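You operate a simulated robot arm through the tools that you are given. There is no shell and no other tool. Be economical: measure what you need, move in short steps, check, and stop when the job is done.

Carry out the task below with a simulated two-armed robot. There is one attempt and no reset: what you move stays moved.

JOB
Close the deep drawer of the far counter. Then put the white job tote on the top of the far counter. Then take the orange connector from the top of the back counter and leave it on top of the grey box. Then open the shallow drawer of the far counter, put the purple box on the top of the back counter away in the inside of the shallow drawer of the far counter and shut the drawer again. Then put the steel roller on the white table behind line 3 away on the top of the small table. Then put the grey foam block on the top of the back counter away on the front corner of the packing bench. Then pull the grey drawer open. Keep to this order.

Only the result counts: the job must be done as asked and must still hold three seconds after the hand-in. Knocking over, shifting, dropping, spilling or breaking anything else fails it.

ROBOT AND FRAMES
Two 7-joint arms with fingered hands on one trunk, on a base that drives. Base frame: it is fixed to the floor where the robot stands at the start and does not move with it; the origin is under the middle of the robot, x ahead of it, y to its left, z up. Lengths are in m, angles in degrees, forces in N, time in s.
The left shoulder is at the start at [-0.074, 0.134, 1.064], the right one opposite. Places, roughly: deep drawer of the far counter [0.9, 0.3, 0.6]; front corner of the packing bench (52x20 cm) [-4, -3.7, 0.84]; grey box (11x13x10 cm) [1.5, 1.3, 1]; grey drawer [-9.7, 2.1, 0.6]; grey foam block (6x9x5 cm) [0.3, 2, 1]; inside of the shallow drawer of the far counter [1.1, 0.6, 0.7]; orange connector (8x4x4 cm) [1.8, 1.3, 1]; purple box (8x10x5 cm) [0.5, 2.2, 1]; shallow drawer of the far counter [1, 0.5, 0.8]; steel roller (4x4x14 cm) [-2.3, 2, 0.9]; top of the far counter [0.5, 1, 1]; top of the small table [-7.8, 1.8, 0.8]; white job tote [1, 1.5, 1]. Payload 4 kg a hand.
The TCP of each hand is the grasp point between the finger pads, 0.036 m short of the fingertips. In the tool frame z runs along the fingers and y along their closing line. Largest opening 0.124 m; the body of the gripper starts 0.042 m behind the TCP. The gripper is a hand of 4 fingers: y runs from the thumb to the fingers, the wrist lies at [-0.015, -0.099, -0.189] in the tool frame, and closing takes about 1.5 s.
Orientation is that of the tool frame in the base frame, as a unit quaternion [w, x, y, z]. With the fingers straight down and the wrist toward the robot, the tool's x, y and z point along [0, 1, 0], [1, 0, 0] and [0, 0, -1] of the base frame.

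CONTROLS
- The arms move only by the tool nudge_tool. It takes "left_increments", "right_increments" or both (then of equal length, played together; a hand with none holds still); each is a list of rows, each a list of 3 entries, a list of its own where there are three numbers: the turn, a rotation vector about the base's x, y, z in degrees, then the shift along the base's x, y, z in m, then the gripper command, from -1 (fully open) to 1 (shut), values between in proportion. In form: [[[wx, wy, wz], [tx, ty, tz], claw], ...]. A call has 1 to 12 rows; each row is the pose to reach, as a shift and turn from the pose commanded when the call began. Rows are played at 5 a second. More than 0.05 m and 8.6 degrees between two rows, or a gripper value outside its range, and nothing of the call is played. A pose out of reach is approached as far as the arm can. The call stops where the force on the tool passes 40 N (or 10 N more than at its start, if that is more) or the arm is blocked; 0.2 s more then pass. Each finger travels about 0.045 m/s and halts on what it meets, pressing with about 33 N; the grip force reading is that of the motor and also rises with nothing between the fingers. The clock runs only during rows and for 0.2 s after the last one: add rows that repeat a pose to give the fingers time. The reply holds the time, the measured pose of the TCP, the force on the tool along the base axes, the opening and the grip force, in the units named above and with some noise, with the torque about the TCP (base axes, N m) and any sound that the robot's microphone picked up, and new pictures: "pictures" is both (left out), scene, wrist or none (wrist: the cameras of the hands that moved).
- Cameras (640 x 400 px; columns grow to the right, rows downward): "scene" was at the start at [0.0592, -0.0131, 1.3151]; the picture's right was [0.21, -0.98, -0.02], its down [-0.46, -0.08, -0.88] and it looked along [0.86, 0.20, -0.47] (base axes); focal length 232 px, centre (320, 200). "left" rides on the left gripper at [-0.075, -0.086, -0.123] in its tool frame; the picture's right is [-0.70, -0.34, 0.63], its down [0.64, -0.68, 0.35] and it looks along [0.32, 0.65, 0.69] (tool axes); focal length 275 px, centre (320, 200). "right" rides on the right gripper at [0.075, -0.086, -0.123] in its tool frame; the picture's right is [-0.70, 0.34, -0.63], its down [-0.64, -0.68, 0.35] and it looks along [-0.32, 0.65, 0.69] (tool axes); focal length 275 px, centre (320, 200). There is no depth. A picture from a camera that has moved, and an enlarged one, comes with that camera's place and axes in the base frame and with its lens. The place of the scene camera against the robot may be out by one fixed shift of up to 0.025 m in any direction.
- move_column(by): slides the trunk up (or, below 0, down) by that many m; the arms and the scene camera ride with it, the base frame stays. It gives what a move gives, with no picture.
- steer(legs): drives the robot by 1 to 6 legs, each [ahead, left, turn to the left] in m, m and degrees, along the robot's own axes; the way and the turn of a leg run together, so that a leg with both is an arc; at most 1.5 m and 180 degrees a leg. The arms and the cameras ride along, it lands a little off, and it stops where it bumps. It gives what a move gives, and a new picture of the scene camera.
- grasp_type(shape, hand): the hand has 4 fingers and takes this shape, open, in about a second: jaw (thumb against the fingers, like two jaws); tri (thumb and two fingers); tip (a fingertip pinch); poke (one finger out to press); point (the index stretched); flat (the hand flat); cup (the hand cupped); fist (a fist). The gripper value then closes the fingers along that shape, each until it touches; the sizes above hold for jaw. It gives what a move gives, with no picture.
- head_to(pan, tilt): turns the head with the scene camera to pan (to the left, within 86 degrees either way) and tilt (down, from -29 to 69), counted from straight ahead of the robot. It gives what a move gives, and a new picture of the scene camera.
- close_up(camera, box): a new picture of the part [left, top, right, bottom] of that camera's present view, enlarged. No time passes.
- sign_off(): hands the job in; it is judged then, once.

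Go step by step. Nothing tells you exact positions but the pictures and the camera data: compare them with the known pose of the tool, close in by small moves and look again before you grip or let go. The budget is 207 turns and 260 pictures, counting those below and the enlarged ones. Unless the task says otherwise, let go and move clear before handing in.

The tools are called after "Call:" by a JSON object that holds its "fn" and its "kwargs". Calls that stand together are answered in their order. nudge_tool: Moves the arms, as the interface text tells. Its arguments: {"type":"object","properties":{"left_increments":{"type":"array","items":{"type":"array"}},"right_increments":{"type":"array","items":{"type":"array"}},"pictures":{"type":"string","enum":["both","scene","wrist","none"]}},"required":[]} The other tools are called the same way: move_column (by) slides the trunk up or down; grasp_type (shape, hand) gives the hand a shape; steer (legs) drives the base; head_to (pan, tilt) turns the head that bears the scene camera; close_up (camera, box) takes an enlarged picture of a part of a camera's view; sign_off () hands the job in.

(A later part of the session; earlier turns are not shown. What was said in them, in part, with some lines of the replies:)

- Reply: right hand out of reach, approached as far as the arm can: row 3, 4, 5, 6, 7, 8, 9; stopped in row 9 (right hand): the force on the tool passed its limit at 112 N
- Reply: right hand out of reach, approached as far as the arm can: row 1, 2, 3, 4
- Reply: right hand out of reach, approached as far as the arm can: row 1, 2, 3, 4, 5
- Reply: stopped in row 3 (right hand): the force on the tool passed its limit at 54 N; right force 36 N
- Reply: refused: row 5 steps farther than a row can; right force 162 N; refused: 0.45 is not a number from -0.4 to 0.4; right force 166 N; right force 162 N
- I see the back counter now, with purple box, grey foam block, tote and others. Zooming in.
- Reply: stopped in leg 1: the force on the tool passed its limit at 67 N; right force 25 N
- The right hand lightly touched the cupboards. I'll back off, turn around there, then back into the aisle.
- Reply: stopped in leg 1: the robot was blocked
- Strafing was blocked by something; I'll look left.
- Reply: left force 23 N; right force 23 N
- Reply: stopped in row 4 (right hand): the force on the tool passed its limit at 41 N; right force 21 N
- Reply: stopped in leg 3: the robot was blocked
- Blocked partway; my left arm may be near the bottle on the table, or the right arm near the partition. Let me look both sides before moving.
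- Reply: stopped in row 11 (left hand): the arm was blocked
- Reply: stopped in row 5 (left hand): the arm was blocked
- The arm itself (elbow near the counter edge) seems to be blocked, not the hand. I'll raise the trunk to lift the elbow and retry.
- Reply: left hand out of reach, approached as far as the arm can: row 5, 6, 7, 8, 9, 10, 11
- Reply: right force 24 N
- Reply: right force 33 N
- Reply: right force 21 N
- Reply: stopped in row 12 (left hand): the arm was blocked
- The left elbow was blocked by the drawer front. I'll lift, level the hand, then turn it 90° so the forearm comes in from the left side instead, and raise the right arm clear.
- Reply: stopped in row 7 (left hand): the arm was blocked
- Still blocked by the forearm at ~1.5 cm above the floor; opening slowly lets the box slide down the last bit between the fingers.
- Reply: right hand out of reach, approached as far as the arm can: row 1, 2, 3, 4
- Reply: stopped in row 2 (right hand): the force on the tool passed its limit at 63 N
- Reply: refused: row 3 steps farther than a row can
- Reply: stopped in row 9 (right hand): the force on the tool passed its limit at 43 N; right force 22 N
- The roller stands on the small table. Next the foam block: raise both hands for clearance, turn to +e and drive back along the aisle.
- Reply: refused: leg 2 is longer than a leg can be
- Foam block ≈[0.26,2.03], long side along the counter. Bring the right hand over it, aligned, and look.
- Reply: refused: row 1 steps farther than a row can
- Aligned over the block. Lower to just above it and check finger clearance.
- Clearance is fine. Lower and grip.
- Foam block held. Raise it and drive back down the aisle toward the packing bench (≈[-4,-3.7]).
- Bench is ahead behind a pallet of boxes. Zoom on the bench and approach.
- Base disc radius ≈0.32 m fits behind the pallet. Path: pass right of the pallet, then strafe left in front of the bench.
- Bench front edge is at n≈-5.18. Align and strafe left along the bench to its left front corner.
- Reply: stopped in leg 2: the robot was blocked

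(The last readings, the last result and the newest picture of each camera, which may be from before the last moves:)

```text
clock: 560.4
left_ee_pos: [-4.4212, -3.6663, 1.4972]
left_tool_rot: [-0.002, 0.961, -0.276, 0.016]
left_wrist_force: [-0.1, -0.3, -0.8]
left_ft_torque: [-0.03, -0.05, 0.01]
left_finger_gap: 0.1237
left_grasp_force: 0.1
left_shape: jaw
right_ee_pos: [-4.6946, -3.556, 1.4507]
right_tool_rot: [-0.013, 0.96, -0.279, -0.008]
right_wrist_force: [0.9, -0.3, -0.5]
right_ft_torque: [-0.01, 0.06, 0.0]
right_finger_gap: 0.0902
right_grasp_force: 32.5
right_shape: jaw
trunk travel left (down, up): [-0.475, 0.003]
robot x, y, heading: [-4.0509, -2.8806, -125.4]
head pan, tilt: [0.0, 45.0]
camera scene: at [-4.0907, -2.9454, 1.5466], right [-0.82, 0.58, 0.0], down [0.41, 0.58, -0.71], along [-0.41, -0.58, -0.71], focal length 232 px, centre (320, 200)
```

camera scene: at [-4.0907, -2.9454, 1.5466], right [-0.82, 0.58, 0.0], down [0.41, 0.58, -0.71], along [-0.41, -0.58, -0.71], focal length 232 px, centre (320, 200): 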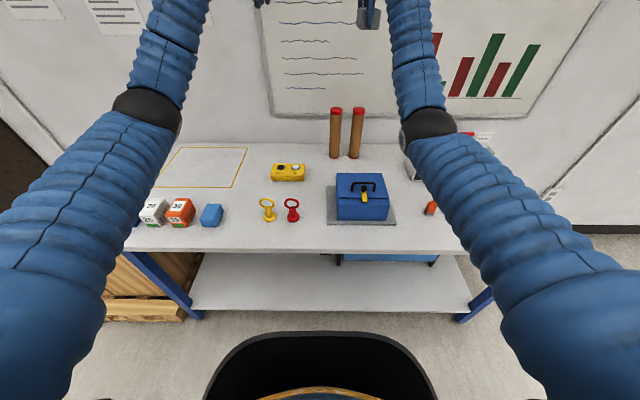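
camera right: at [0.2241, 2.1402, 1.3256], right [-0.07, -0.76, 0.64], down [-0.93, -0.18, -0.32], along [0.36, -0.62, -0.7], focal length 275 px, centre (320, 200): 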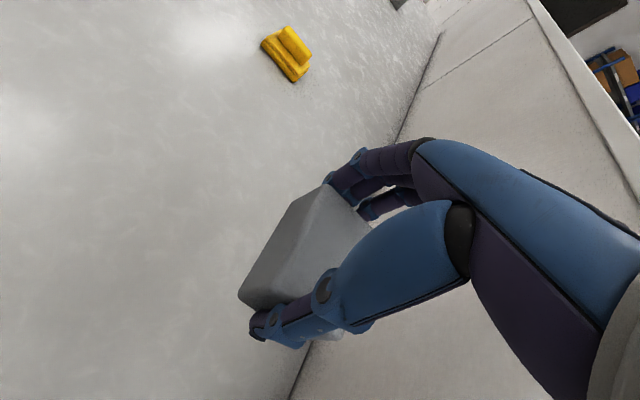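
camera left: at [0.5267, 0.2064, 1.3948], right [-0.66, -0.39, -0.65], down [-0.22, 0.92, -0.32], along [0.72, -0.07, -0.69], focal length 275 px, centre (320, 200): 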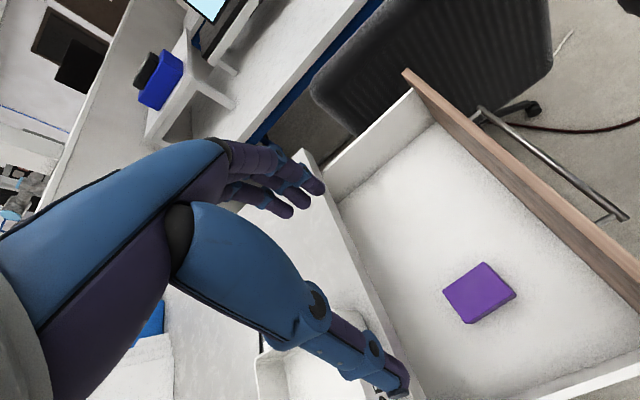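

Strafing was blocked before the corner. Look left to see the obstacle.

Call:
{"fn": "head_to", "kwargs": {"pan": 80, "tilt": 45}}

```text
clock: 562.0
left_ee_pos: [-4.4234, -3.6652, 1.4978]
left_tool_rot: [-0.001, 0.961, -0.276, 0.016]
left_wrist_force: [0.5, -0.2, -0.3]
left_ft_torque: [0.0, -0.05, 0.01]
left_finger_gap: 0.1238
left_grasp_force: 0.0
left_shape: jaw
right_ee_pos: [-4.6952, -3.5561, 1.4494]
right_tool_rot: [-0.012, 0.96, -0.279, -0.008]
right_wrist_force: [-0.3, 0.0, 0.1]
right_ft_torque: [0.01, -0.01, 0.01]
right_finger_gap: 0.0905
right_grasp_force: 33.2
right_shape: jaw
trunk travel left (down, up): [-0.475, 0.003]
robot x, y, heading: [-4.0553, -2.8788, -125.4]
head pan, tilt: [80.0, 45.0]
camera scene: at [-3.9877, -2.9367, 1.5465], right [-0.71, -0.7, 0.0], down [-0.5, 0.5, -0.71], along [0.5, -0.5, -0.71], focal length 232 px, centre (320, 200)
```

scene: 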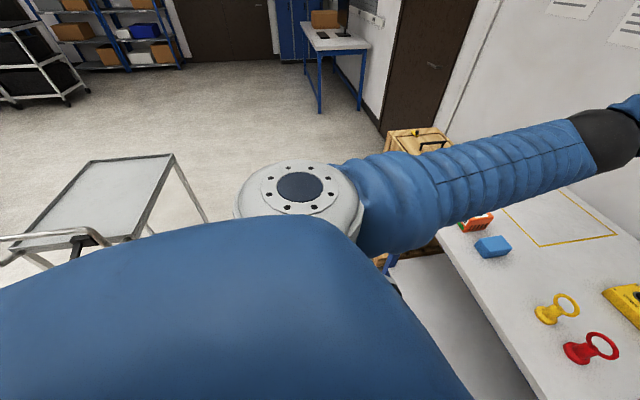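

Nothing at floor level explains it; my left wrist is beside the wall-mounted dispenser. Retract the left hand by 25 cm and try again gently.

Call:
{"fn": "nudge_tool", "kwargs": {"left_increments": [[[0, 0, 0], [0.024, 0.034, 0], -1], [[0, 0, 0], [0.048, 0.068, 0], -1], [[0, 0, 0], [0.072, 0.102, 0], -1], [[0, 0, 0], [0.096, 0.136, -0.03], -1], [[0, 0, 0], [0.12, 0.17, -0.06], -1], [[0, 0, 0], [0.144, 0.204, -0.09], -1]], "pictures": "none"}}

Call:
{"fn": "steer", "kwargs": {"legs": [[0, 0.25, 0.8]]}}

```text
refused: row 4 steps farther than a row can; nothing moved
```

```text
clock: 563.8
left_ee_pos: [-4.2127, -3.81, 1.4962]
left_tool_rot: [-0.001, 0.963, -0.271, 0.015]
left_wrist_force: [-0.8, 1.0, -0.2]
left_ft_torque: [0.03, -0.04, -0.03]
left_finger_gap: 0.1238
left_grasp_force: 0.0
left_shape: jaw
right_ee_pos: [-4.4875, -3.7021, 1.4499]
right_tool_rot: [-0.013, 0.962, -0.274, -0.008]
right_wrist_force: [-0.5, 0.0, 1.0]
right_ft_torque: [0.02, 0.0, 0.03]
right_finger_gap: 0.0901
right_grasp_force: 32.9
right_shape: jaw
trunk travel left (down, up): [-0.475, 0.003]
robot x, y, heading: [-3.8485, -3.0227, -124.8]
head pan, tilt: [80.0, 45.0]
camera scene: at [-3.7858, -3.0766, 1.5466], right [-0.7, -0.71, 0.0], down [-0.5, 0.5, -0.71], along [0.5, -0.5, -0.71], focal length 232 px, centre (320, 200)
```

scene: 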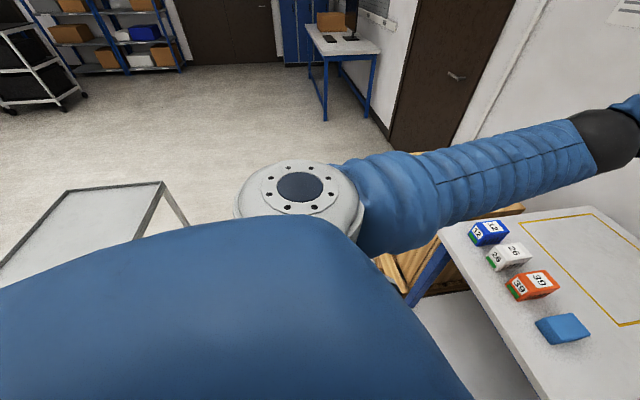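

It moved on without trouble. A further small strafe, then look at the corner.

Call:
{"fn": "steer", "kwargs": {"legs": [[0, 0.17, 0]]}}

Call:
{"fn": "head_to", "kwargs": {"pan": 0, "tilt": 45}}

```text
clock: 565.2
left_ee_pos: [-4.0715, -3.9072, 1.497]
left_tool_rot: [-0.002, 0.962, -0.272, 0.015]
left_wrist_force: [0.3, -0.2, -1.1]
left_ft_torque: [0.02, -0.04, 0.03]
left_finger_gap: 0.1239
left_grasp_force: 0.1
left_shape: jaw
right_ee_pos: [-4.346, -3.8006, 1.4502]
right_tool_rot: [-0.013, 0.961, -0.275, -0.008]
right_wrist_force: [-0.1, -0.2, 0.1]
right_ft_torque: [0.0, -0.01, 0.01]
right_finger_gap: 0.0902
right_grasp_force: 33.7
right_shape: jaw
trunk travel left (down, up): [-0.475, 0.003]
robot x, y, heading: [-3.7086, -3.1203, -124.6]
head pan, tilt: [80.0, 45.0]
camera scene: at [-3.6446, -3.1744, 1.5466], right [-0.7, -0.71, 0.0], down [-0.5, 0.5, -0.71], along [0.5, -0.5, -0.71], focal length 232 px, centre (320, 200)
```

scene: 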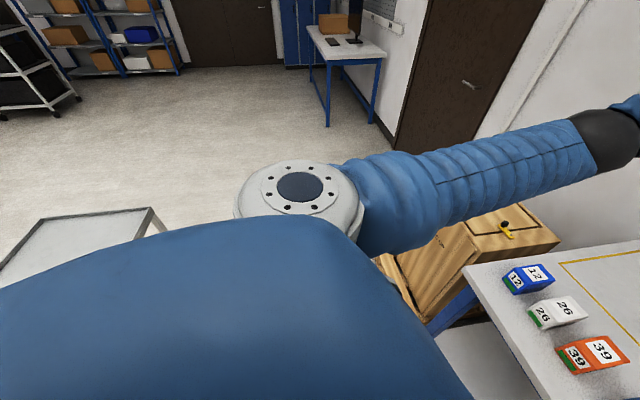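

```text
clock: 566.8
left_ee_pos: [-4.072, -3.9083, 1.4972]
left_tool_rot: [-0.002, 0.962, -0.271, 0.017]
left_wrist_force: [-0.5, 0.1, -0.3]
left_ft_torque: [0.01, 0.02, 0.02]
left_finger_gap: 0.1239
left_grasp_force: 0.2
left_shape: jaw
right_ee_pos: [-4.3463, -3.8007, 1.4503]
right_tool_rot: [-0.013, 0.961, -0.275, -0.008]
right_wrist_force: [0.0, 0.1, -0.3]
right_ft_torque: [0.0, -0.01, 0.01]
right_finger_gap: 0.0905
right_grasp_force: 32.5
right_shape: jaw
trunk travel left (down, up): [-0.475, 0.003]
robot x, y, heading: [-3.7094, -3.1188, -124.6]
head pan, tilt: [0.0, 45.0]
camera scene: at [-3.7488, -3.1841, 1.5465], right [-0.82, 0.57, 0.0], down [0.4, 0.58, -0.71], along [-0.4, -0.58, -0.71], focal length 232 px, centre (320, 200)
```

scene: 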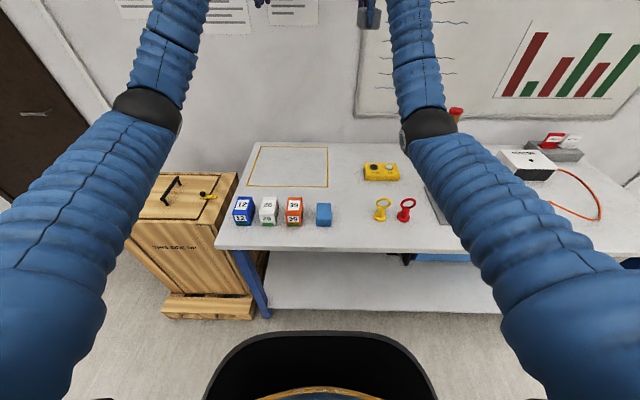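

The free spot in the corner area is right of the blue block (≈e -1.39, n -5.29). Back off a bit for elbow room, then hover the foam there.

Call:
{"fn": "steer", "kwargs": {"legs": [[-0.19, 0.06, 0]]}}

Call:
{"fn": "nudge_tool", "kwargs": {"right_increments": [[[0, 0, 0], [0.005, 0.02, -0.04], 1], [[0, 0, 0], [0.01, 0.04, -0.08], 1], [[0, 0, 0], [0.015, 0.06, -0.12], 1], [[0, 0, 0], [0.02, 0.08, -0.16], 1], [[0, 0, 0], [0.025, 0.095, -0.2], 1], [[0, 0, 0], [0.025, 0.095, -0.24], 1], [[0, 0, 0], [0.025, 0.095, -0.28], 1]], "pictures": "wrist"}}

```text
clock: 568.3
left_ee_pos: [-3.9159, -3.7856, 1.4964]
left_tool_rot: [-0.002, 0.962, -0.272, 0.016]
left_wrist_force: [-0.5, 0.2, 0.1]
left_ft_torque: [-0.01, 0.0, 0.02]
left_finger_gap: 0.1237
left_grasp_force: 0.0
left_shape: jaw
right_ee_pos: [-4.1899, -3.6791, 1.4508]
right_tool_rot: [-0.013, 0.961, -0.275, -0.007]
right_wrist_force: [-0.4, 0.4, -0.5]
right_ft_torque: [0.01, 0.02, -0.02]
right_finger_gap: 0.0906
right_grasp_force: 33.1
right_shape: jaw
trunk travel left (down, up): [-0.475, 0.003]
robot x, y, heading: [-3.5506, -3.0026, -125.1]
head pan, tilt: [0.0, 45.0]
camera scene: at [-3.5913, -3.0627, 1.5465], right [-0.82, 0.57, 0.0], down [0.4, 0.58, -0.71], along [-0.4, -0.58, -0.71], focal length 232 px, centre (320, 200)
```

scene: 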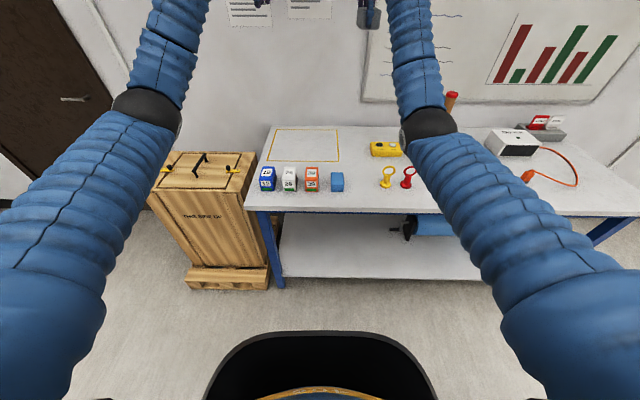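

```text
clock: 569.9
left_ee_pos: [-3.9168, -3.7874, 1.4973]
left_tool_rot: [-0.001, 0.962, -0.272, 0.017]
left_wrist_force: [-0.2, -0.6, -0.4]
left_ft_torque: [0.01, 0.03, -0.01]
left_finger_gap: 0.1234
left_grasp_force: 0.0
left_shape: jaw
right_ee_pos: [-4.1608, -3.5852, 1.1699]
right_tool_rot: [-0.013, 0.961, -0.275, -0.008]
right_wrist_force: [0.4, -1.0, -0.4]
right_ft_torque: [-0.02, 0.03, -0.01]
right_finger_gap: 0.0905
right_grasp_force: 32.9
right_shape: jaw
trunk travel left (down, up): [-0.475, 0.003]
robot x, y, heading: [-3.5541, -2.9999, -124.6]
head pan, tilt: [0.0, 45.0]
camera right: at [-4.0519, -3.5564, 1.2946], right [-0.76, 0.06, 0.64], down [-0.19, 0.93, -0.32], along [-0.62, -0.36, -0.7], focal length 275 px, centre (320, 200)
```

right: 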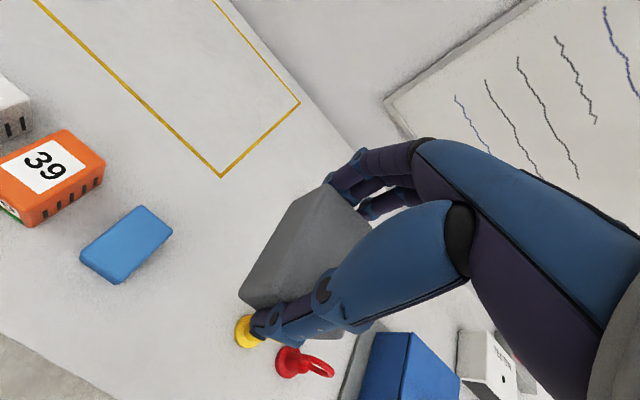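

Position is right: foam will land between the blue block and the yellow key, 7 cm inside the edge. Lower to contact.

Call:
{"fn": "nudge_tool", "kwargs": {"right_increments": [[[0, 0, 0], [0.004, -0.003, -0.04], 1], [[0, 0, 0], [0.006, -0.004, -0.08], 1], [[0, 0, 0], [0.006, -0.004, -0.12], 1], [[0, 0, 0], [0.006, -0.004, -0.16], 1], [[0, 0, 0], [0.006, -0.004, -0.2], 1], [[0, 0, 0], [0.006, -0.004, -0.225], 1], [[0, 0, 0], [0.006, -0.004, -0.24], 1]], "pictures": "wrist"}}

```text
clock: 571.5
left_ee_pos: [-3.916, -3.7884, 1.4962]
left_tool_rot: [-0.002, 0.962, -0.271, 0.016]
left_wrist_force: [-0.1, 0.2, -0.4]
left_ft_torque: [0.0, 0.02, -0.03]
left_finger_gap: 0.1239
left_grasp_force: 0.1
left_shape: jaw
right_ee_pos: [-4.1595, -3.5889, 0.9299]
right_tool_rot: [-0.014, 0.962, -0.274, -0.008]
right_wrist_force: [0.6, 0.2, -0.1]
right_ft_torque: [0.01, -0.01, 0.01]
right_finger_gap: 0.0903
right_grasp_force: 33.0
right_shape: jaw
trunk travel left (down, up): [-0.475, 0.003]
robot x, y, heading: [-3.5529, -2.9946, -124.6]
head pan, tilt: [0.0, 45.0]
camera right: at [-4.0491, -3.5594, 1.0542], right [-0.76, 0.06, 0.64], down [-0.19, 0.93, -0.32], along [-0.62, -0.36, -0.7], focal length 275 px, centre (320, 200)
```

right: 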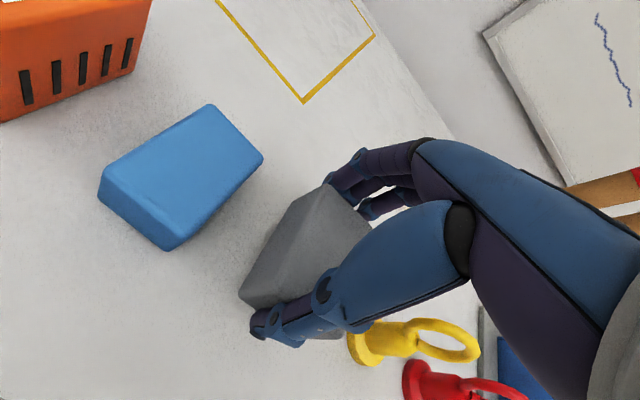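

Call:
{"fn": "nudge_tool", "kwargs": {"right_increments": [[[0, 0, 0], [0, 0, -0.01], 1], [[0, 0, 0], [0, 0, -0.018], 1], [[0, 0, 0], [0, 0, -0.025], 1], [[0, 0, 0], [0, 0, -0.031], 1], [[0, 0, 0], [0, 0, -0.036], 1], [[0, 0, 0], [0, 0, -0.041], 1], [[0, 0, 0], [0, 0, -0.046], 1], [[0, 0, 0], [0, 0, -0.051], 1], [[0, 0, 0], [0, 0, -0.056], 1], [[0, 0, 0], [0, 0, -0.061], 1]], "pictures": "wrist"}}

```text
clock: 573.2
left_ee_pos: [-3.9148, -3.7866, 1.4982]
left_tool_rot: [-0.001, 0.962, -0.271, 0.015]
left_wrist_force: [-0.1, -0.9, 0.0]
left_ft_torque: [0.02, 0.02, -0.01]
left_finger_gap: 0.124
left_grasp_force: 0.2
left_shape: jaw
right_ee_pos: [-4.1595, -3.5887, 0.893]
right_tool_rot: [-0.006, 0.961, -0.275, -0.009]
right_wrist_force: [6.1, 8.6, 20.9]
right_ft_torque: [-0.16, 0.16, -0.01]
right_finger_gap: 0.0888
right_grasp_force: 33.2
right_shape: jaw
trunk travel left (down, up): [-0.475, 0.003]
robot x, y, heading: [-3.5488, -2.9954, -124.8]
head pan, tilt: [0.0, 45.0]
stopped in row 8 (right hand): the force on the tool passed its limit at 44 N (the readings are from after the stop); the commanded pose is now the measured one
camera right: at [-4.0482, -3.5583, 1.016], right [-0.76, 0.07, 0.65], down [-0.19, 0.92, -0.33], along [-0.62, -0.37, -0.69], focal length 275 px, centre (320, 200)
```

right: 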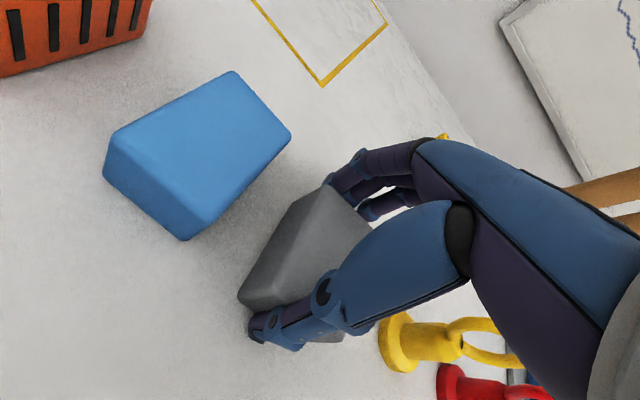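

Contact. Relieve, open, and rise.

Call:
{"fn": "nudge_tool", "kwargs": {"right_increments": [[[0, 0, 0], [0, 0, 0.002], 1], [[0, 0, 0], [0, 0, 0.003], 0.6], [[0, 0, 0], [0, 0, 0.003], 0.2], [[0, 0, 0], [0, 0, 0.003], -0.2], [[0, 0, 0], [0, 0, 0.003], -0.5], [[0, 0, 0], [0, 0, 0.003], -0.8], [[0, 0, 0], [0, 0, 0.003], -0.9], [[0, 0, 0], [0, 0, 0.003], -0.9], [[0, 0, 0], [0, 0, 0.04], -0.9], [[0, 0, 0], [0, 0, 0.08], -0.9], [[0, 0, 0], [0, 0, 0.12], -0.9], [[0, 0, 0], [0, 0, 0.17], -0.9]], "pictures": "wrist"}}

```text
clock: 575.8
left_ee_pos: [-3.9162, -3.7856, 1.4969]
left_tool_rot: [-0.001, 0.962, -0.271, 0.016]
left_wrist_force: [-0.6, 1.1, -0.1]
left_ft_torque: [0.02, 0.04, -0.02]
left_finger_gap: 0.1239
left_grasp_force: 0.1
left_shape: jaw
right_ee_pos: [-4.1579, -3.5904, 1.0587]
right_tool_rot: [-0.01, 0.962, -0.274, -0.009]
right_wrist_force: [-0.1, 0.2, 0.8]
right_ft_torque: [-0.02, 0.01, -0.01]
right_finger_gap: 0.1175
right_grasp_force: 0.0
right_shape: jaw
trunk travel left (down, up): [-0.475, 0.003]
robot x, y, heading: [-3.5514, -2.997, -124.7]
head pan, tilt: [0.0, 45.0]
camera right: at [-4.0477, -3.5599, 1.1821], right [-0.76, 0.07, 0.64], down [-0.19, 0.93, -0.32], along [-0.62, -0.37, -0.69], focal length 275 px, centre (320, 200)
```

right: 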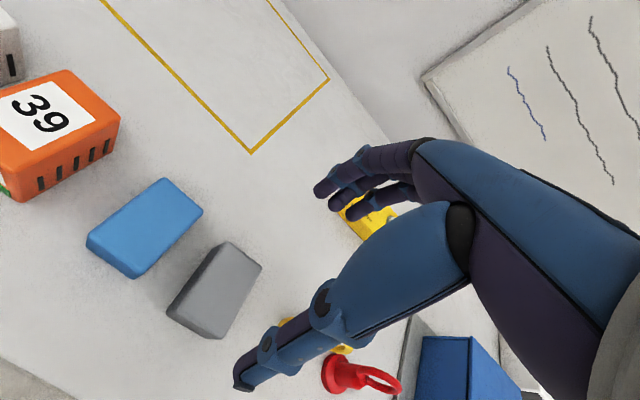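

Foam block is placed. Raise the hand and drive toward the grey drawer (front face near e≈-8.85, n≈-3.75) along the corridor by the wall.

Call:
{"fn": "nudge_tool", "kwargs": {"right_increments": [[[0, 0, 0], [0, 0, 0.05], -1], [[0, 0, 0], [0, 0, 0.1], -1], [[0, 0, 0], [0, 0, 0.15], -1], [[0, 0, 0], [0, 0, 0.2], -1], [[0, 0, 0], [0, 0, 0.25], -1], [[0, 0, 0], [0, 0, 0.3], -1], [[0, 0, 0], [0, 0, 0.35], -1], [[0, 0, 0], [0, 0, 0.39], -1]], "pictures": "none"}}

Call:
{"fn": "steer", "kwargs": {"legs": [[0.18, 0, 0], [0, 0, -90], [1.5, 0, 0], [0.9, 0, 0]]}}

```text
clock: 577.6
left_ee_pos: [-3.9155, -3.7861, 1.4975]
left_tool_rot: [-0.001, 0.962, -0.271, 0.015]
left_wrist_force: [0.6, -1.0, 0.7]
left_ft_torque: [0.02, 0.0, 0.02]
left_finger_gap: 0.1237
left_grasp_force: 0.0
left_shape: jaw
right_ee_pos: [-4.157, -3.5906, 1.4508]
right_tool_rot: [-0.009, 0.961, -0.275, -0.008]
right_wrist_force: [-1.4, 0.5, -0.3]
right_ft_torque: [-0.03, 0.0, 0.0]
right_finger_gap: 0.1235
right_grasp_force: 0.0
right_shape: jaw
trunk travel left (down, up): [-0.475, 0.003]
robot x, y, heading: [-3.5541, -3.0038, -124.8]
head pan, tilt: [0.0, 45.0]
```

```text
clock: 579.4
left_ee_pos: [-4.0078, -3.9193, 1.495]
left_tool_rot: [0.003, 0.962, -0.274, 0.02]
left_wrist_force: [0.4, -0.6, -0.1]
left_ft_torque: [0.0, 0.0, -0.03]
left_finger_gap: 0.1237
left_grasp_force: 0.1
left_shape: jaw
right_ee_pos: [-4.2442, -3.7325, 1.4551]
right_tool_rot: [-0.006, 0.962, -0.271, -0.011]
right_wrist_force: [0.7, 0.2, 1.2]
right_ft_torque: [0.04, 0.0, -0.03]
right_finger_gap: 0.1239
right_grasp_force: 0.1
right_shape: jaw
trunk travel left (down, up): [-0.475, 0.003]
robot x, y, heading: [-3.6494, -3.1463, -124.3]
head pan, tilt: [0.0, 45.0]
stopped in leg 2: the robot was blocked; the commanded pose is now the measured one
camera scene: at [-3.6836, -3.1994, 1.5475], right [-0.83, 0.56, 0.0], down [0.4, 0.58, -0.71], along [-0.4, -0.59, -0.7], focal length 232 px, centre (320, 200)
```

scene: 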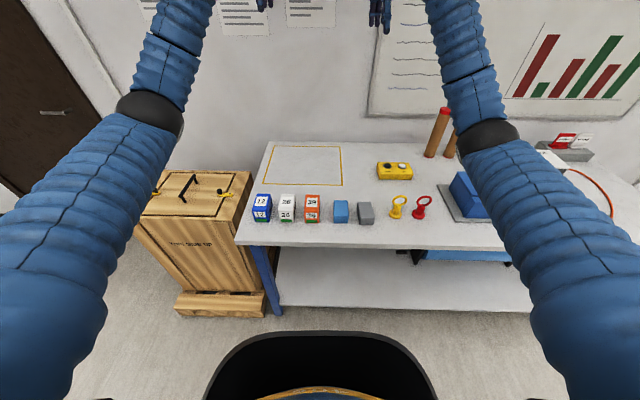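

Turn was blocked for no visible reason; back off 10 cm and retry the turn.

Call:
{"fn": "steer", "kwargs": {"legs": [[-0.1, 0, 0], [0, 0, -90]]}}

```text
clock: 584.4
left_ee_pos: [-4.3765, -2.685, 1.488]
left_tool_rot: [-0.014, -0.482, 0.876, -0.016]
left_wrist_force: [0.6, 0.3, 0.0]
left_ft_torque: [-0.04, 0.02, -0.01]
left_finger_gap: 0.1238
left_grasp_force: 0.0
left_shape: jaw
right_ee_pos: [-4.184, -2.4507, 1.4486]
right_tool_rot: [0.012, -0.483, 0.876, 0.0]
right_wrist_force: [0.5, -0.8, 0.2]
right_ft_torque: [0.03, 0.02, -0.02]
right_finger_gap: 0.1237
right_grasp_force: 0.1
right_shape: jaw
trunk travel left (down, up): [-0.475, 0.003]
robot x, y, heading: [-3.5954, -3.0603, 144.9]
head pan, tilt: [0.0, 45.0]
camera scene: at [-3.6511, -3.0218, 1.5465], right [0.57, 0.82, 0.0], down [0.58, -0.41, -0.71], along [-0.58, 0.41, -0.71], focal length 232 px, centre (320, 200)
```

scene: 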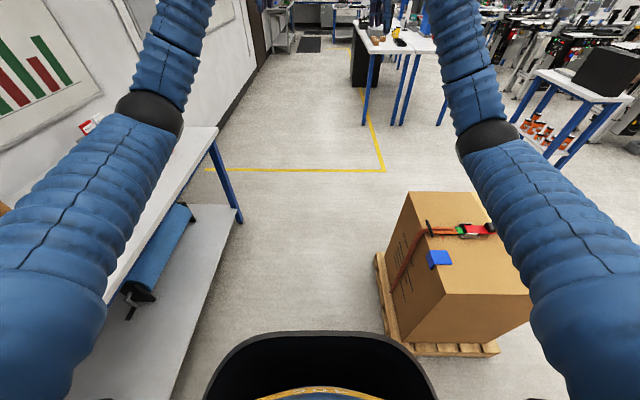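

Clear corridor ahead between bench and pallet. Drive on along it.

Call:
{"fn": "steer", "kwargs": {"legs": [[0, 0.09, 0.6], [1.5, 0, 0], [1.5, 0, 0], [1.2, 0, 0]]}}

Call:
{"fn": "head_to", "kwargs": {"pan": 0, "tilt": 28}}

```text
clock: 605.4
left_ee_pos: [-7.8087, -0.1885, 1.4885]
left_tool_rot: [-0.015, -0.451, 0.892, -0.016]
left_wrist_force: [0.2, -0.1, 0.3]
left_ft_torque: [0.0, 0.03, 0.01]
left_finger_gap: 0.1238
left_grasp_force: 0.1
left_shape: jaw
right_ee_pos: [-7.6018, 0.0334, 1.4488]
right_tool_rot: [0.013, -0.452, 0.892, -0.001]
right_wrist_force: [0.4, 0.3, 0.8]
right_ft_torque: [0.01, -0.02, -0.02]
right_finger_gap: 0.1239
right_grasp_force: 0.0
right_shape: jaw
trunk travel left (down, up): [-0.475, 0.003]
robot x, y, heading: [-7.0518, -0.615, 141.1]
head pan, tilt: [0.0, 45.0]
camera scene: at [-7.1099, -0.5742, 1.5465], right [0.63, 0.78, 0.0], down [0.55, -0.45, -0.71], along [-0.55, 0.45, -0.71], focal length 232 px, centre (320, 200)
```

scene: 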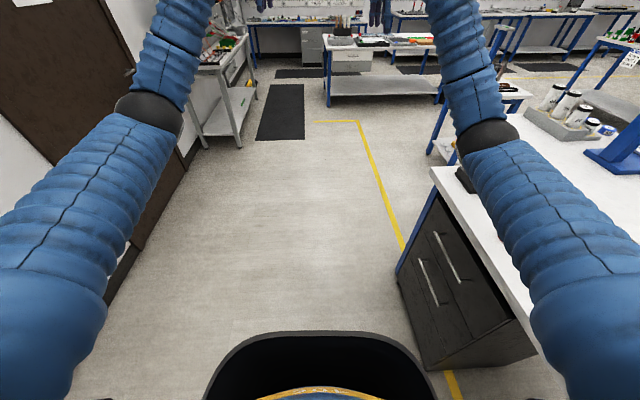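

```text
clock: 606.2
left_ee_pos: [-7.8105, -0.1893, 1.488]
left_tool_rot: [-0.014, -0.451, 0.892, -0.015]
left_wrist_force: [-1.0, 0.1, -0.8]
left_ft_torque: [-0.07, -0.01, 0.04]
left_finger_gap: 0.124
left_grasp_force: 0.1
left_shape: jaw
right_ee_pos: [-7.6007, 0.0325, 1.4472]
right_tool_rot: [0.013, -0.453, 0.891, -0.001]
right_wrist_force: [0.3, -0.1, 0.3]
right_ft_torque: [0.03, -0.03, 0.0]
right_finger_gap: 0.1237
right_grasp_force: 0.0
right_shape: jaw
trunk travel left (down, up): [-0.475, 0.003]
robot x, y, heading: [-7.0562, -0.6139, 141.0]
head pan, tilt: [0.0, 28.0]
camera scene: at [-7.1175, -0.5681, 1.5722], right [0.63, 0.78, 0.0], down [0.37, -0.3, -0.88], along [-0.69, 0.56, -0.47], focal length 232 px, centre (320, 200)
```

scene: 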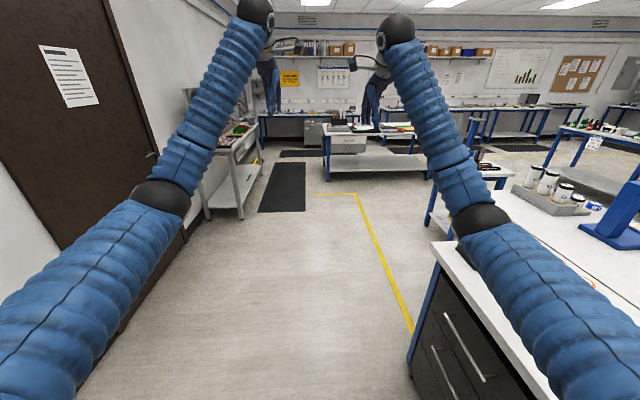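

The grey drawer front faces us at ≈[-9.7,2.1]. Align and approach to about 1 m.

Call:
{"fn": "steer", "kwargs": {"legs": [[0, 0, 4.5], [1.3, -0.3, 0], [1.2, -0.3, 0]]}}

Call:
{"fn": "head_to", "kwargs": {"pan": -8, "tilt": 38}}

```text
clock: 619.3
left_ee_pos: [-9.4769, 1.7772, 1.4884]
left_tool_rot: [-0.014, -0.461, 0.887, -0.016]
left_wrist_force: [0.5, 1.1, 0.7]
left_ft_torque: [-0.04, -0.02, -0.03]
left_finger_gap: 0.124
left_grasp_force: 0.0
left_shape: jaw
right_ee_pos: [-9.273, 2.0024, 1.449]
right_tool_rot: [0.012, -0.462, 0.887, 0.0]
right_wrist_force: [1.1, -0.1, -0.4]
right_ft_torque: [0.01, -0.02, 0.02]
right_finger_gap: 0.1238
right_grasp_force: 0.1
right_shape: jaw
trunk travel left (down, up): [-0.475, 0.003]
robot x, y, heading: [-8.7175, 1.3708, 142.2]
head pan, tilt: [0.0, 28.0]
camera scene: at [-8.7774, 1.4123, 1.5723], right [0.61, 0.79, 0.0], down [0.37, -0.29, -0.88], along [-0.7, 0.54, -0.47], focal length 232 px, centre (320, 200)
```

scene: 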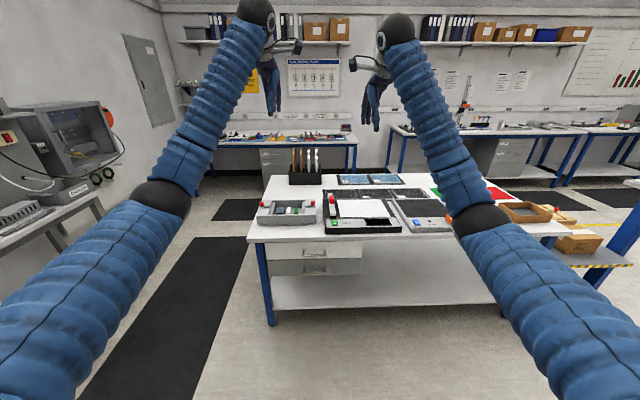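

```text
clock: 620.0
left_ee_pos: [-9.4769, 1.7769, 1.4881]
left_tool_rot: [-0.014, -0.459, 0.888, -0.016]
left_wrist_force: [-0.5, 0.1, -1.0]
left_ft_torque: [0.04, 0.0, -0.03]
left_finger_gap: 0.1239
left_grasp_force: 0.0
left_shape: jaw
right_ee_pos: [-9.274, 2.0026, 1.448]
right_tool_rot: [0.011, -0.461, 0.887, -0.002]
right_wrist_force: [-0.1, 0.9, -0.3]
right_ft_torque: [0.01, -0.04, 0.02]
right_finger_gap: 0.1237
right_grasp_force: 0.0
right_shape: jaw
trunk travel left (down, up): [-0.475, 0.003]
robot x, y, heading: [-8.717, 1.3652, 142.3]
head pan, tilt: [-8.0, 38.0]
camera scene: at [-8.7657, 1.4184, 1.5568], right [0.72, 0.7, 0.0], down [0.43, -0.44, -0.79], along [-0.55, 0.57, -0.62], focal length 232 px, centre (320, 200)
```

scene: 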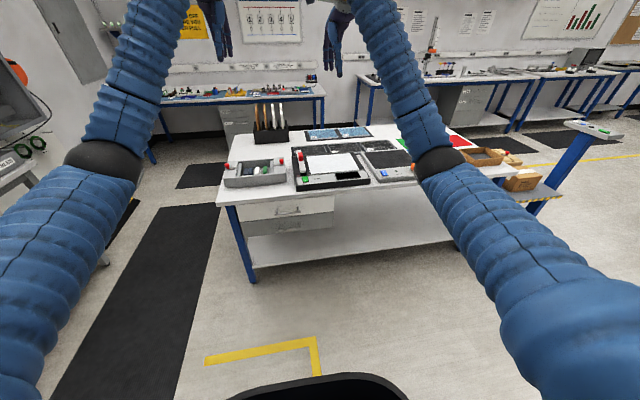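

Call:
{"fn": "close_up", "kwargs": {"camera": "scene", "box": [215, 180, 345, 270]}}

```text
4.44 times, centred on (280, 225) of scene
camera zoom: at [-8.7657, 1.4184, 1.5568], right [0.72, 0.7, 0.0], down [0.43, -0.44, -0.79], along [-0.55, 0.57, -0.62], focal length 1029 px, centre (498, 89)
```

zoom: 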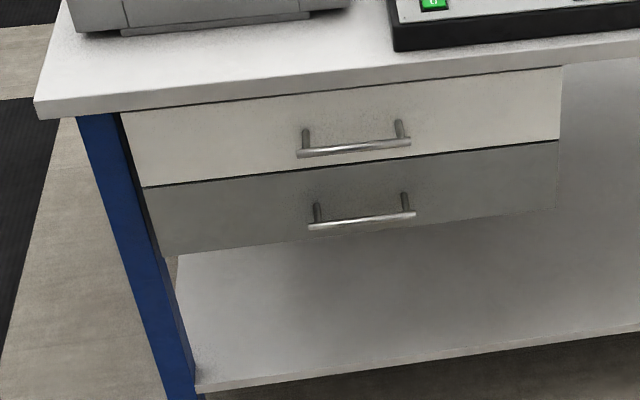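

The lower, grey drawer (handle ≈[-9.56,1.99,0.59]) is the target. Align the base, turn the right hand horizontal and lower the trunk.

Call:
{"fn": "steer", "kwargs": {"legs": [[0, 0.2, 3.2]]}}

Call:
{"fn": "nudge_tool", "kwargs": {"left_increments": [[[0, 0, 0], [0.025, -0.017, 0], -1], [[0, 0, 0], [0.05, -0.034, 0], -1], [[0, 0, 0], [0.075, -0.051, 0], -1], [[0, 0, 0], [0.1, -0.068, 0], -1], [[0, 0, 0], [0.125, -0.085, 0], -1], [[0, 0, 0], [0.15, -0.1, 0], -1], [[0, 0, 0], [0.175, -0.12, 0], -1], [[0, 0, 0], [0.2, -0.137, 0], -1], [[0, 0, 0], [0.2, -0.137, 0], -1], [[0, 0, 0], [0.2, -0.137, 0], -1], [[0, 0, 0], [0.2, -0.137, 0], -1]], "right_increments": [[[4.4, 6.4, 0], [0.01, -0.007, -0.01], -1], [[8.8, 12.8, 0], [0.02, -0.014, -0.02], -1], [[13.2, 19.2, 0], [0.03, -0.021, -0.03], -1], [[17.6, 25.6, 0], [0.04, -0.028, -0.04], -1], [[22, 32, 0], [0.05, -0.034, -0.05], -1], [[26.4, 38.4, 0], [0.06, -0.041, -0.06], -1], [[30.8, 44.8, 0], [0.07, -0.048, -0.07], -1], [[35.2, 51.2, 0], [0.08, -0.055, -0.08], -1], [[39.6, 57.6, 0], [0.08, -0.055, -0.09], -1], [[44, 64, 0], [0.08, -0.055, -0.1], -1], [[48.1, 70, 0], [0.08, -0.055, -0.1], -1]], "pictures": "none"}}

Call:
{"fn": "move_column", "kwargs": {"by": -0.4}}

```text
clock: 621.6
left_ee_pos: [-9.6183, 1.57, 1.4878]
left_tool_rot: [-0.013, -0.485, 0.874, -0.017]
left_wrist_force: [-0.9, -0.4, 0.3]
left_ft_torque: [0.03, 0.01, 0.01]
left_finger_gap: 0.1239
left_grasp_force: 0.1
left_shape: jaw
right_ee_pos: [-9.429, 1.8067, 1.4481]
right_tool_rot: [0.013, -0.486, 0.874, 0.0]
right_wrist_force: [-1.1, 0.4, 0.5]
right_ft_torque: [0.05, 0.03, -0.05]
right_finger_gap: 0.1239
right_grasp_force: 0.0
right_shape: jaw
trunk travel left (down, up): [-0.475, 0.003]
robot x, y, heading: [-8.8358, 1.2005, 145.1]
head pan, tilt: [-8.0, 38.0]
camera scene: at [-8.8889, 1.2514, 1.5568], right [0.68, 0.73, 0.0], down [0.45, -0.42, -0.79], along [-0.58, 0.53, -0.62], focal length 232 px, centre (320, 200)
```

scene: 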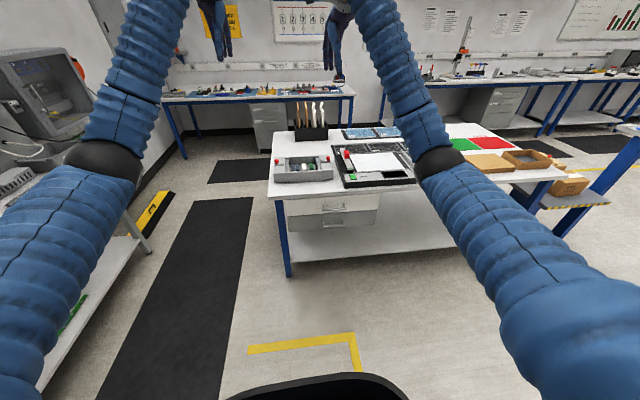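

```text
clock: 624.0
left_ee_pos: [-9.4196, 1.4353, 1.4903]
left_tool_rot: [-0.014, -0.485, 0.874, -0.017]
left_wrist_force: [-0.1, -0.4, 0.5]
left_ft_torque: [-0.01, -0.05, 0.02]
left_finger_gap: 0.1239
left_grasp_force: 0.1
left_shape: jaw
right_ee_pos: [-9.3479, 1.7522, 1.3489]
right_tool_rot: [-0.291, -0.354, 0.651, 0.605]
right_wrist_force: [-0.4, 0.1, 0.1]
right_ft_torque: [0.01, 0.01, -0.03]
right_finger_gap: 0.1238
right_grasp_force: 0.1
right_shape: jaw
trunk travel left (down, up): [-0.475, 0.003]
robot x, y, heading: [-8.8345, 1.2032, 145.2]
head pan, tilt: [-8.0, 38.0]
```

```text
clock: 627.9
left_ee_pos: [-9.4178, 1.4344, 1.0898]
left_tool_rot: [-0.014, -0.485, 0.874, -0.017]
left_wrist_force: [-0.4, 0.3, 0.4]
left_ft_torque: [-0.01, 0.01, 0.02]
left_finger_gap: 0.1241
left_grasp_force: 0.1
left_shape: jaw
right_ee_pos: [-9.3471, 1.7514, 0.9502]
right_tool_rot: [-0.292, -0.353, 0.651, 0.605]
right_wrist_force: [-0.1, 0.0, 0.1]
right_ft_torque: [0.0, -0.04, -0.01]
right_finger_gap: 0.1236
right_grasp_force: 0.0
right_shape: jaw
trunk travel left (down, up): [-0.075, 0.403]
robot x, y, heading: [-8.8362, 1.2081, 145.2]
head pan, tilt: [-8.0, 38.0]
```

Lower the right hand to handle height, short of the drawer, and look.

Call:
{"fn": "nudge_tool", "kwargs": {"right_increments": [[[0, 0, 0], [-0.003, 0.011, -0.039], -1], [[0, 0, 0], [-0.006, 0.023, -0.078], -1], [[0, 0, 0], [-0.009, 0.034, -0.117], -1], [[0, 0, 0], [-0.012, 0.046, -0.156], -1], [[0, 0, 0], [-0.014, 0.057, -0.195], -1], [[0, 0, 0], [-0.017, 0.069, -0.234], -1], [[0, 0, 0], [-0.02, 0.08, -0.273], -1], [[0, 0, 0], [-0.023, 0.092, -0.312], -1], [[0, 0, 0], [-0.026, 0.103, -0.35], -1]], "pictures": "both"}}

```text
clock: 629.9
left_ee_pos: [-9.4183, 1.4339, 1.0877]
left_tool_rot: [-0.013, -0.485, 0.874, -0.017]
left_wrist_force: [0.0, -0.4, 0.7]
left_ft_torque: [0.02, 0.01, -0.01]
left_finger_gap: 0.1238
left_grasp_force: 0.1
left_shape: jaw
right_ee_pos: [-9.3725, 1.8553, 0.5955]
right_tool_rot: [-0.291, -0.354, 0.651, 0.605]
right_wrist_force: [0.2, 0.6, 0.4]
right_ft_torque: [0.0, 0.02, -0.01]
right_finger_gap: 0.1239
right_grasp_force: 0.1
right_shape: jaw
trunk travel left (down, up): [-0.075, 0.403]
robot x, y, heading: [-8.8356, 1.2064, 145.2]
head pan, tilt: [-8.0, 38.0]
camera scene: at [-9.0156, 1.3398, 1.0852], right [0.67, 0.74, 0.05], down [0.66, -0.56, -0.5], along [-0.34, 0.37, -0.86], focal length 232 px, centre (320, 200)
camera right: at [-9.3076, 1.721, 0.5207], right [0.88, 0.2, 0.43], down [0.17, 0.71, -0.68], along [-0.45, 0.67, 0.59], focal length 275 px, centre (320, 200)
```

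scene: 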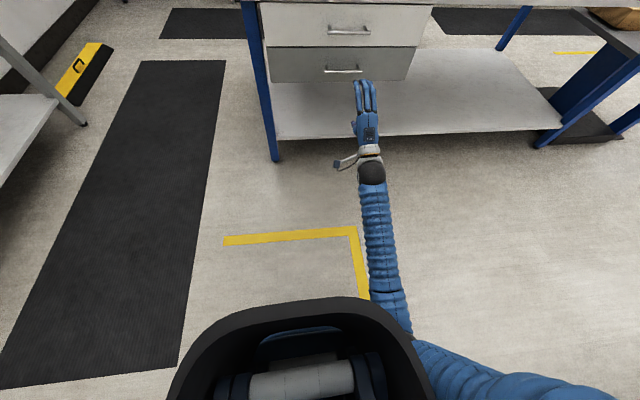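
right: 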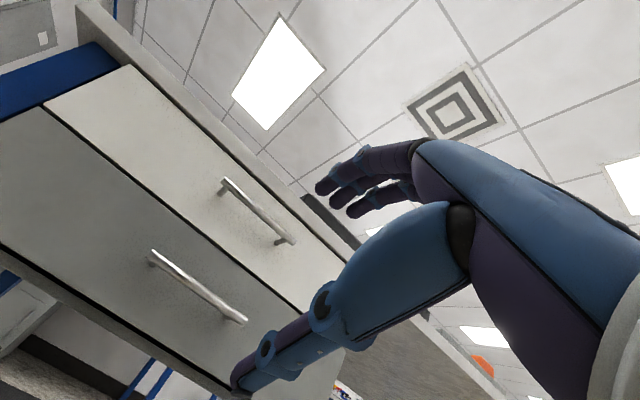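

Handle measured: e≈-9.01, n≈-3.77, z≈0.583. Part-close the hand and move in around the bar.

Call:
{"fn": "nudge_tool", "kwargs": {"right_increments": [[[0, 0, 0], [0, 0, -0.006], -0.5], [[0, 0, 0], [-0.012, 0.008, -0.012], 0], [[0, 0, 0], [-0.037, 0.025, -0.012], 0.1], [[0, 0, 0], [-0.07, 0.048, -0.012], 0.1], [[0, 0, 0], [-0.1, 0.069, -0.012], 0.1], [[0, 0, 0], [-0.128, 0.088, -0.012], 0.1], [[0, 0, 0], [-0.145, 0.1, -0.012], 0.1]], "pictures": "wrist"}}

```text
clock: 631.5
left_ee_pos: [-9.4202, 1.4342, 1.0883]
left_tool_rot: [-0.013, -0.485, 0.874, -0.016]
left_wrist_force: [1.1, -0.3, -0.7]
left_ft_torque: [0.0, -0.01, -0.01]
left_finger_gap: 0.1239
left_grasp_force: 0.0
left_shape: jaw
right_ee_pos: [-9.5192, 1.955, 0.5855]
right_tool_rot: [-0.292, -0.354, 0.651, 0.605]
right_wrist_force: [-1.0, 0.3, 0.3]
right_ft_torque: [0.02, 0.05, -0.04]
right_finger_gap: 0.0559
right_grasp_force: 0.2
right_shape: jaw
trunk travel left (down, up): [-0.075, 0.403]
robot x, y, heading: [-8.8376, 1.2007, 145.4]
head pan, tilt: [-8.0, 38.0]
camera right: at [-9.455, 1.8214, 0.51], right [0.88, 0.2, 0.43], down [0.17, 0.71, -0.68], along [-0.45, 0.67, 0.59], focal length 275 px, centre (320, 200)
```

right: 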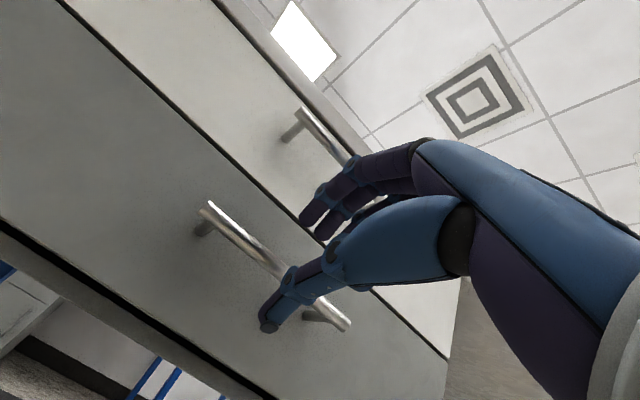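

Bar lies between thumb and fingers. Move 2 cm in and close.

Call:
{"fn": "nudge_tool", "kwargs": {"right_increments": [[[0, 0, 0], [-0.008, 0.006, -0.002], 0.1], [[0, 0, 0], [-0.015, 0.01, -0.003], 0.1], [[0, 0, 0], [-0.015, 0.01, -0.003], 0.5], [[0, 0, 0], [-0.015, 0.01, -0.003], 1], [[0, 0, 0], [-0.015, 0.01, -0.003], 1], [[0, 0, 0], [-0.015, 0.01, -0.003], 1], [[0, 0, 0], [-0.015, 0.01, -0.003], 1]], "pictures": "wrist"}}

```text
clock: 633.0
left_ee_pos: [-9.419, 1.4333, 1.087]
left_tool_rot: [-0.013, -0.485, 0.874, -0.017]
left_wrist_force: [0.0, 0.7, -0.2]
left_ft_torque: [0.0, 0.0, 0.0]
left_finger_gap: 0.1238
left_grasp_force: 0.1
left_shape: jaw
right_ee_pos: [-9.5345, 1.9645, 0.5833]
right_tool_rot: [-0.29, -0.353, 0.652, 0.605]
right_wrist_force: [4.4, -1.9, 0.4]
right_ft_torque: [0.03, -0.08, 0.05]
right_finger_gap: 0.0071
right_grasp_force: 33.1
right_shape: jaw
trunk travel left (down, up): [-0.075, 0.403]
robot x, y, heading: [-8.8314, 1.2074, 145.3]
head pan, tilt: [-8.0, 38.0]
camera right: at [-9.4694, 1.831, 0.5082], right [0.88, 0.2, 0.43], down [0.17, 0.71, -0.68], along [-0.45, 0.67, 0.59], focal length 275 px, centre (320, 200)
```

right: 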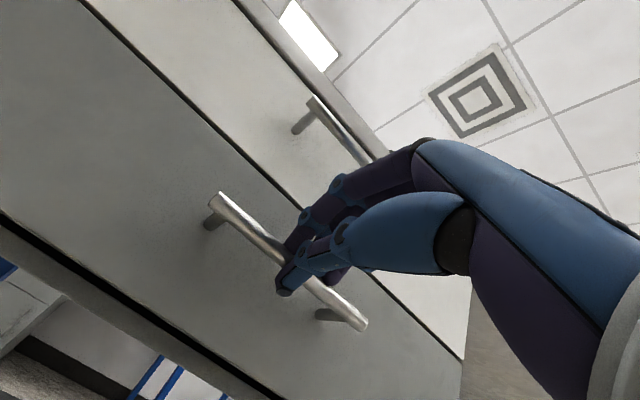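

Pull the drawer open (direction +e).

Call:
{"fn": "nudge_tool", "kwargs": {"right_increments": [[[0, 0, 0], [0.008, -0.006, 0], 1], [[0, 0, 0], [0.02, -0.014, 0], 1], [[0, 0, 0], [0.037, -0.025, 0], 1], [[0, 0, 0], [0.056, -0.038, 0], 1], [[0, 0, 0], [0.075, -0.051, 0], 1], [[0, 0, 0], [0.095, -0.065, 0], 1], [[0, 0, 0], [0.115, -0.079, 0], 1], [[0, 0, 0], [0.135, -0.093, 0], 1], [[0, 0, 0], [0.155, -0.106, 0], 1], [[0, 0, 0], [0.175, -0.12, 0], 1], [[0, 0, 0], [0.195, -0.134, 0], 1]], "pictures": "both"}}

```text
clock: 635.5
left_ee_pos: [-9.4193, 1.4344, 1.0889]
left_tool_rot: [-0.013, -0.485, 0.874, -0.016]
left_wrist_force: [0.1, -0.1, 0.0]
left_ft_torque: [0.0, 0.0, -0.04]
left_finger_gap: 0.1238
left_grasp_force: 0.0
left_shape: jaw
right_ee_pos: [-9.3394, 1.8295, 0.5845]
right_tool_rot: [-0.29, -0.354, 0.652, 0.604]
right_wrist_force: [-10.8, -18.4, -3.5]
right_ft_torque: [0.05, -0.11, 0.61]
right_finger_gap: 0.0068
right_grasp_force: 33.1
right_shape: jaw
trunk travel left (down, up): [-0.075, 0.403]
robot x, y, heading: [-8.8311, 1.2022, 145.1]
head pan, tilt: [-8.0, 38.0]
camera scene: at [-9.0158, 1.339, 1.0853], right [0.67, 0.74, 0.05], down [0.66, -0.56, -0.5], along [-0.34, 0.37, -0.86], focal length 232 px, centre (320, 200)
camera right: at [-9.2749, 1.6952, 0.5084], right [0.88, 0.2, 0.43], down [0.17, 0.71, -0.68], along [-0.45, 0.67, 0.59], focal length 275 px, centre (320, 200)
```

scene: 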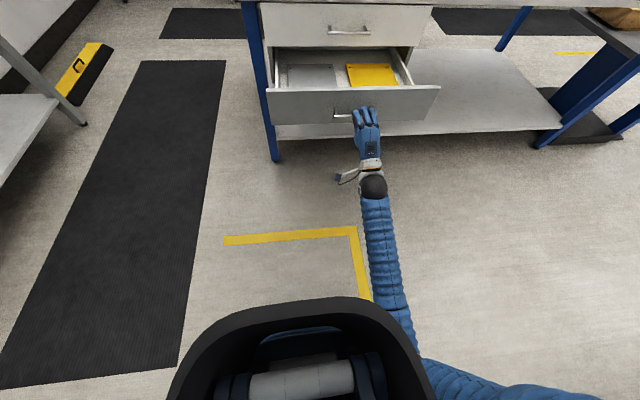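
right: 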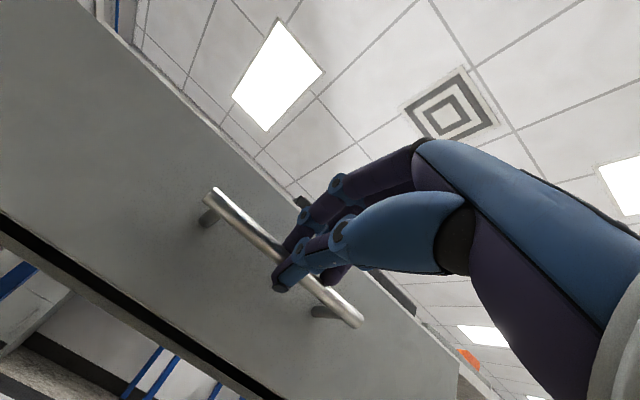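

Drawer is open ~0.24 m. Pull a little more.

Call:
{"fn": "nudge_tool", "kwargs": {"right_increments": [[[0, 0, 0], [-0.003, -0.004, 0], 1], [[0, 0, 0], [0.012, -0.018, 0], 1], [[0, 0, 0], [0.03, -0.032, 0], 1], [[0, 0, 0], [0.048, -0.045, 0], 1], [[0, 0, 0], [0.066, -0.058, 0], 1]], "pictures": "scene"}}

```text
clock: 636.6
left_ee_pos: [-9.4171, 1.4341, 1.0885]
left_tool_rot: [-0.015, -0.485, 0.874, -0.017]
left_wrist_force: [-0.7, -0.3, 0.1]
left_ft_torque: [0.01, -0.02, 0.0]
left_finger_gap: 0.1237
left_grasp_force: 0.0
left_shape: jaw
right_ee_pos: [-9.2714, 1.7743, 0.5844]
right_tool_rot: [-0.292, -0.353, 0.652, 0.605]
right_wrist_force: [10.5, 12.5, -2.4]
right_ft_torque: [0.0, -0.06, -0.57]
right_finger_gap: 0.0066
right_grasp_force: 33.6
right_shape: jaw
trunk travel left (down, up): [-0.075, 0.403]
robot x, y, heading: [-8.8379, 1.2015, 145.4]
head pan, tilt: [-8.0, 38.0]
camera scene: at [-9.0148, 1.3402, 1.0853], right [0.67, 0.74, 0.05], down [0.66, -0.56, -0.5], along [-0.34, 0.37, -0.86], focal length 232 px, centre (320, 200)
```

scene: 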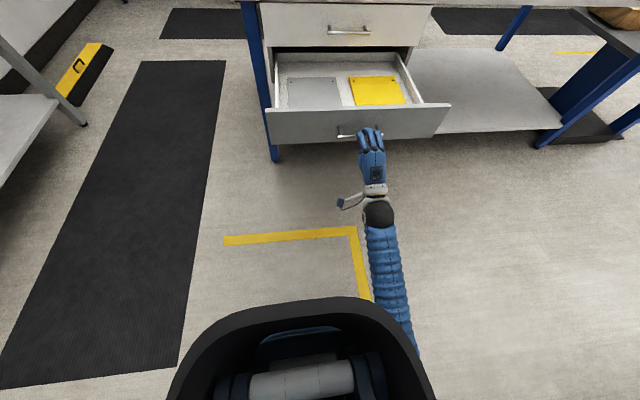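

Drawer wide open. Release the handle and back the base away.

Call:
{"fn": "nudge_tool", "kwargs": {"right_increments": [[[0, 0, 0], [0.002, 0.003, 0], 0.6], [[0, 0, 0], [0.002, 0.003, 0], 0.2], [[0, 0, 0], [0.002, 0.003, 0], -0.2], [[0, 0, 0], [0.002, 0.003, 0], -0.3], [[0, 0, 0], [0.002, 0.003, 0], -0.3]], "pictures": "none"}}

Call:
{"fn": "steer", "kwargs": {"legs": [[-0.25, 0, 0]]}}

```text
clock: 637.9
left_ee_pos: [-9.4192, 1.4331, 1.0885]
left_tool_rot: [-0.014, -0.485, 0.874, -0.017]
left_wrist_force: [0.3, 0.6, 0.3]
left_ft_torque: [-0.03, 0.01, 0.0]
left_finger_gap: 0.1239
left_grasp_force: 0.1
left_shape: jaw
right_ee_pos: [-9.2712, 1.7754, 0.585]
right_tool_rot: [-0.291, -0.353, 0.652, 0.605]
right_wrist_force: [-1.1, -1.0, -0.6]
right_ft_torque: [-0.03, 0.02, 0.02]
right_finger_gap: 0.0802
right_grasp_force: 0.1
right_shape: jaw
trunk travel left (down, up): [-0.075, 0.403]
robot x, y, heading: [-8.8359, 1.2024, 145.5]
head pan, tilt: [-8.0, 38.0]
```

```text
clock: 639.7
left_ee_pos: [-9.2101, 1.2888, 1.0895]
left_tool_rot: [-0.013, -0.484, 0.875, -0.016]
left_wrist_force: [0.2, 0.4, 0.1]
left_ft_torque: [0.01, 0.01, -0.01]
left_finger_gap: 0.1237
left_grasp_force: 0.1
left_shape: jaw
right_ee_pos: [-9.0633, 1.6331, 0.584]
right_tool_rot: [-0.292, -0.353, 0.651, 0.605]
right_wrist_force: [-0.1, 0.2, 0.6]
right_ft_torque: [-0.02, 0.01, -0.03]
right_finger_gap: 0.0805
right_grasp_force: 0.0
right_shape: jaw
trunk travel left (down, up): [-0.075, 0.403]
robot x, y, heading: [-8.6271, 1.0596, 145.4]
head pan, tilt: [-8.0, 38.0]
camera scene: at [-8.8074, 1.1958, 1.0856], right [0.67, 0.74, 0.05], down [0.66, -0.56, -0.5], along [-0.34, 0.37, -0.86], focal length 232 px, centre (320, 200)
```

scene: 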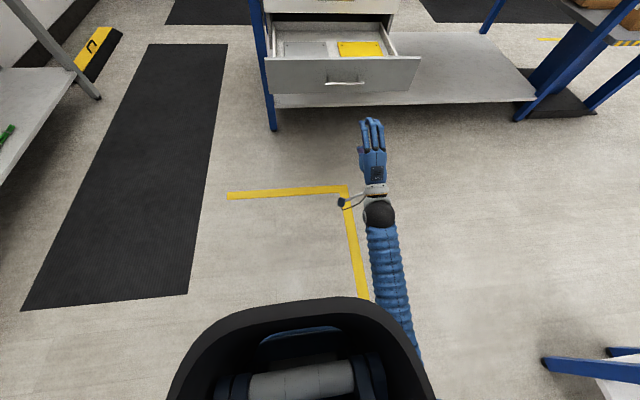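

The grey drawer stays open, the handle is free and the hand is clear. All seven steps have been done in order, so I'm handing in.

Call:
{"fn": "sign_off", "kwargs": {}}

```text
The job is handed in.
```

All seven steps are done in the order you gave, both hands were clear, and the job is handed in; I don't have the judge's verdict.

- **Order:** I picked up the purple box just before opening the shallow drawer, so that pick-up came slightly early.
- **Foam block:** It sits beside a blue block about 0.2 m from the listed centre of the bench's front corner. By my estimate that is inside the marked area, but near its edge.
- **Contacts:** The right hand touched the cupboards once and the arms stopped against fixed furniture a few times. Near the packing bench the base stopped twice for reasons I couldn't see. I saw nothing knocked over or moved, but I didn't recheck everything I passed.
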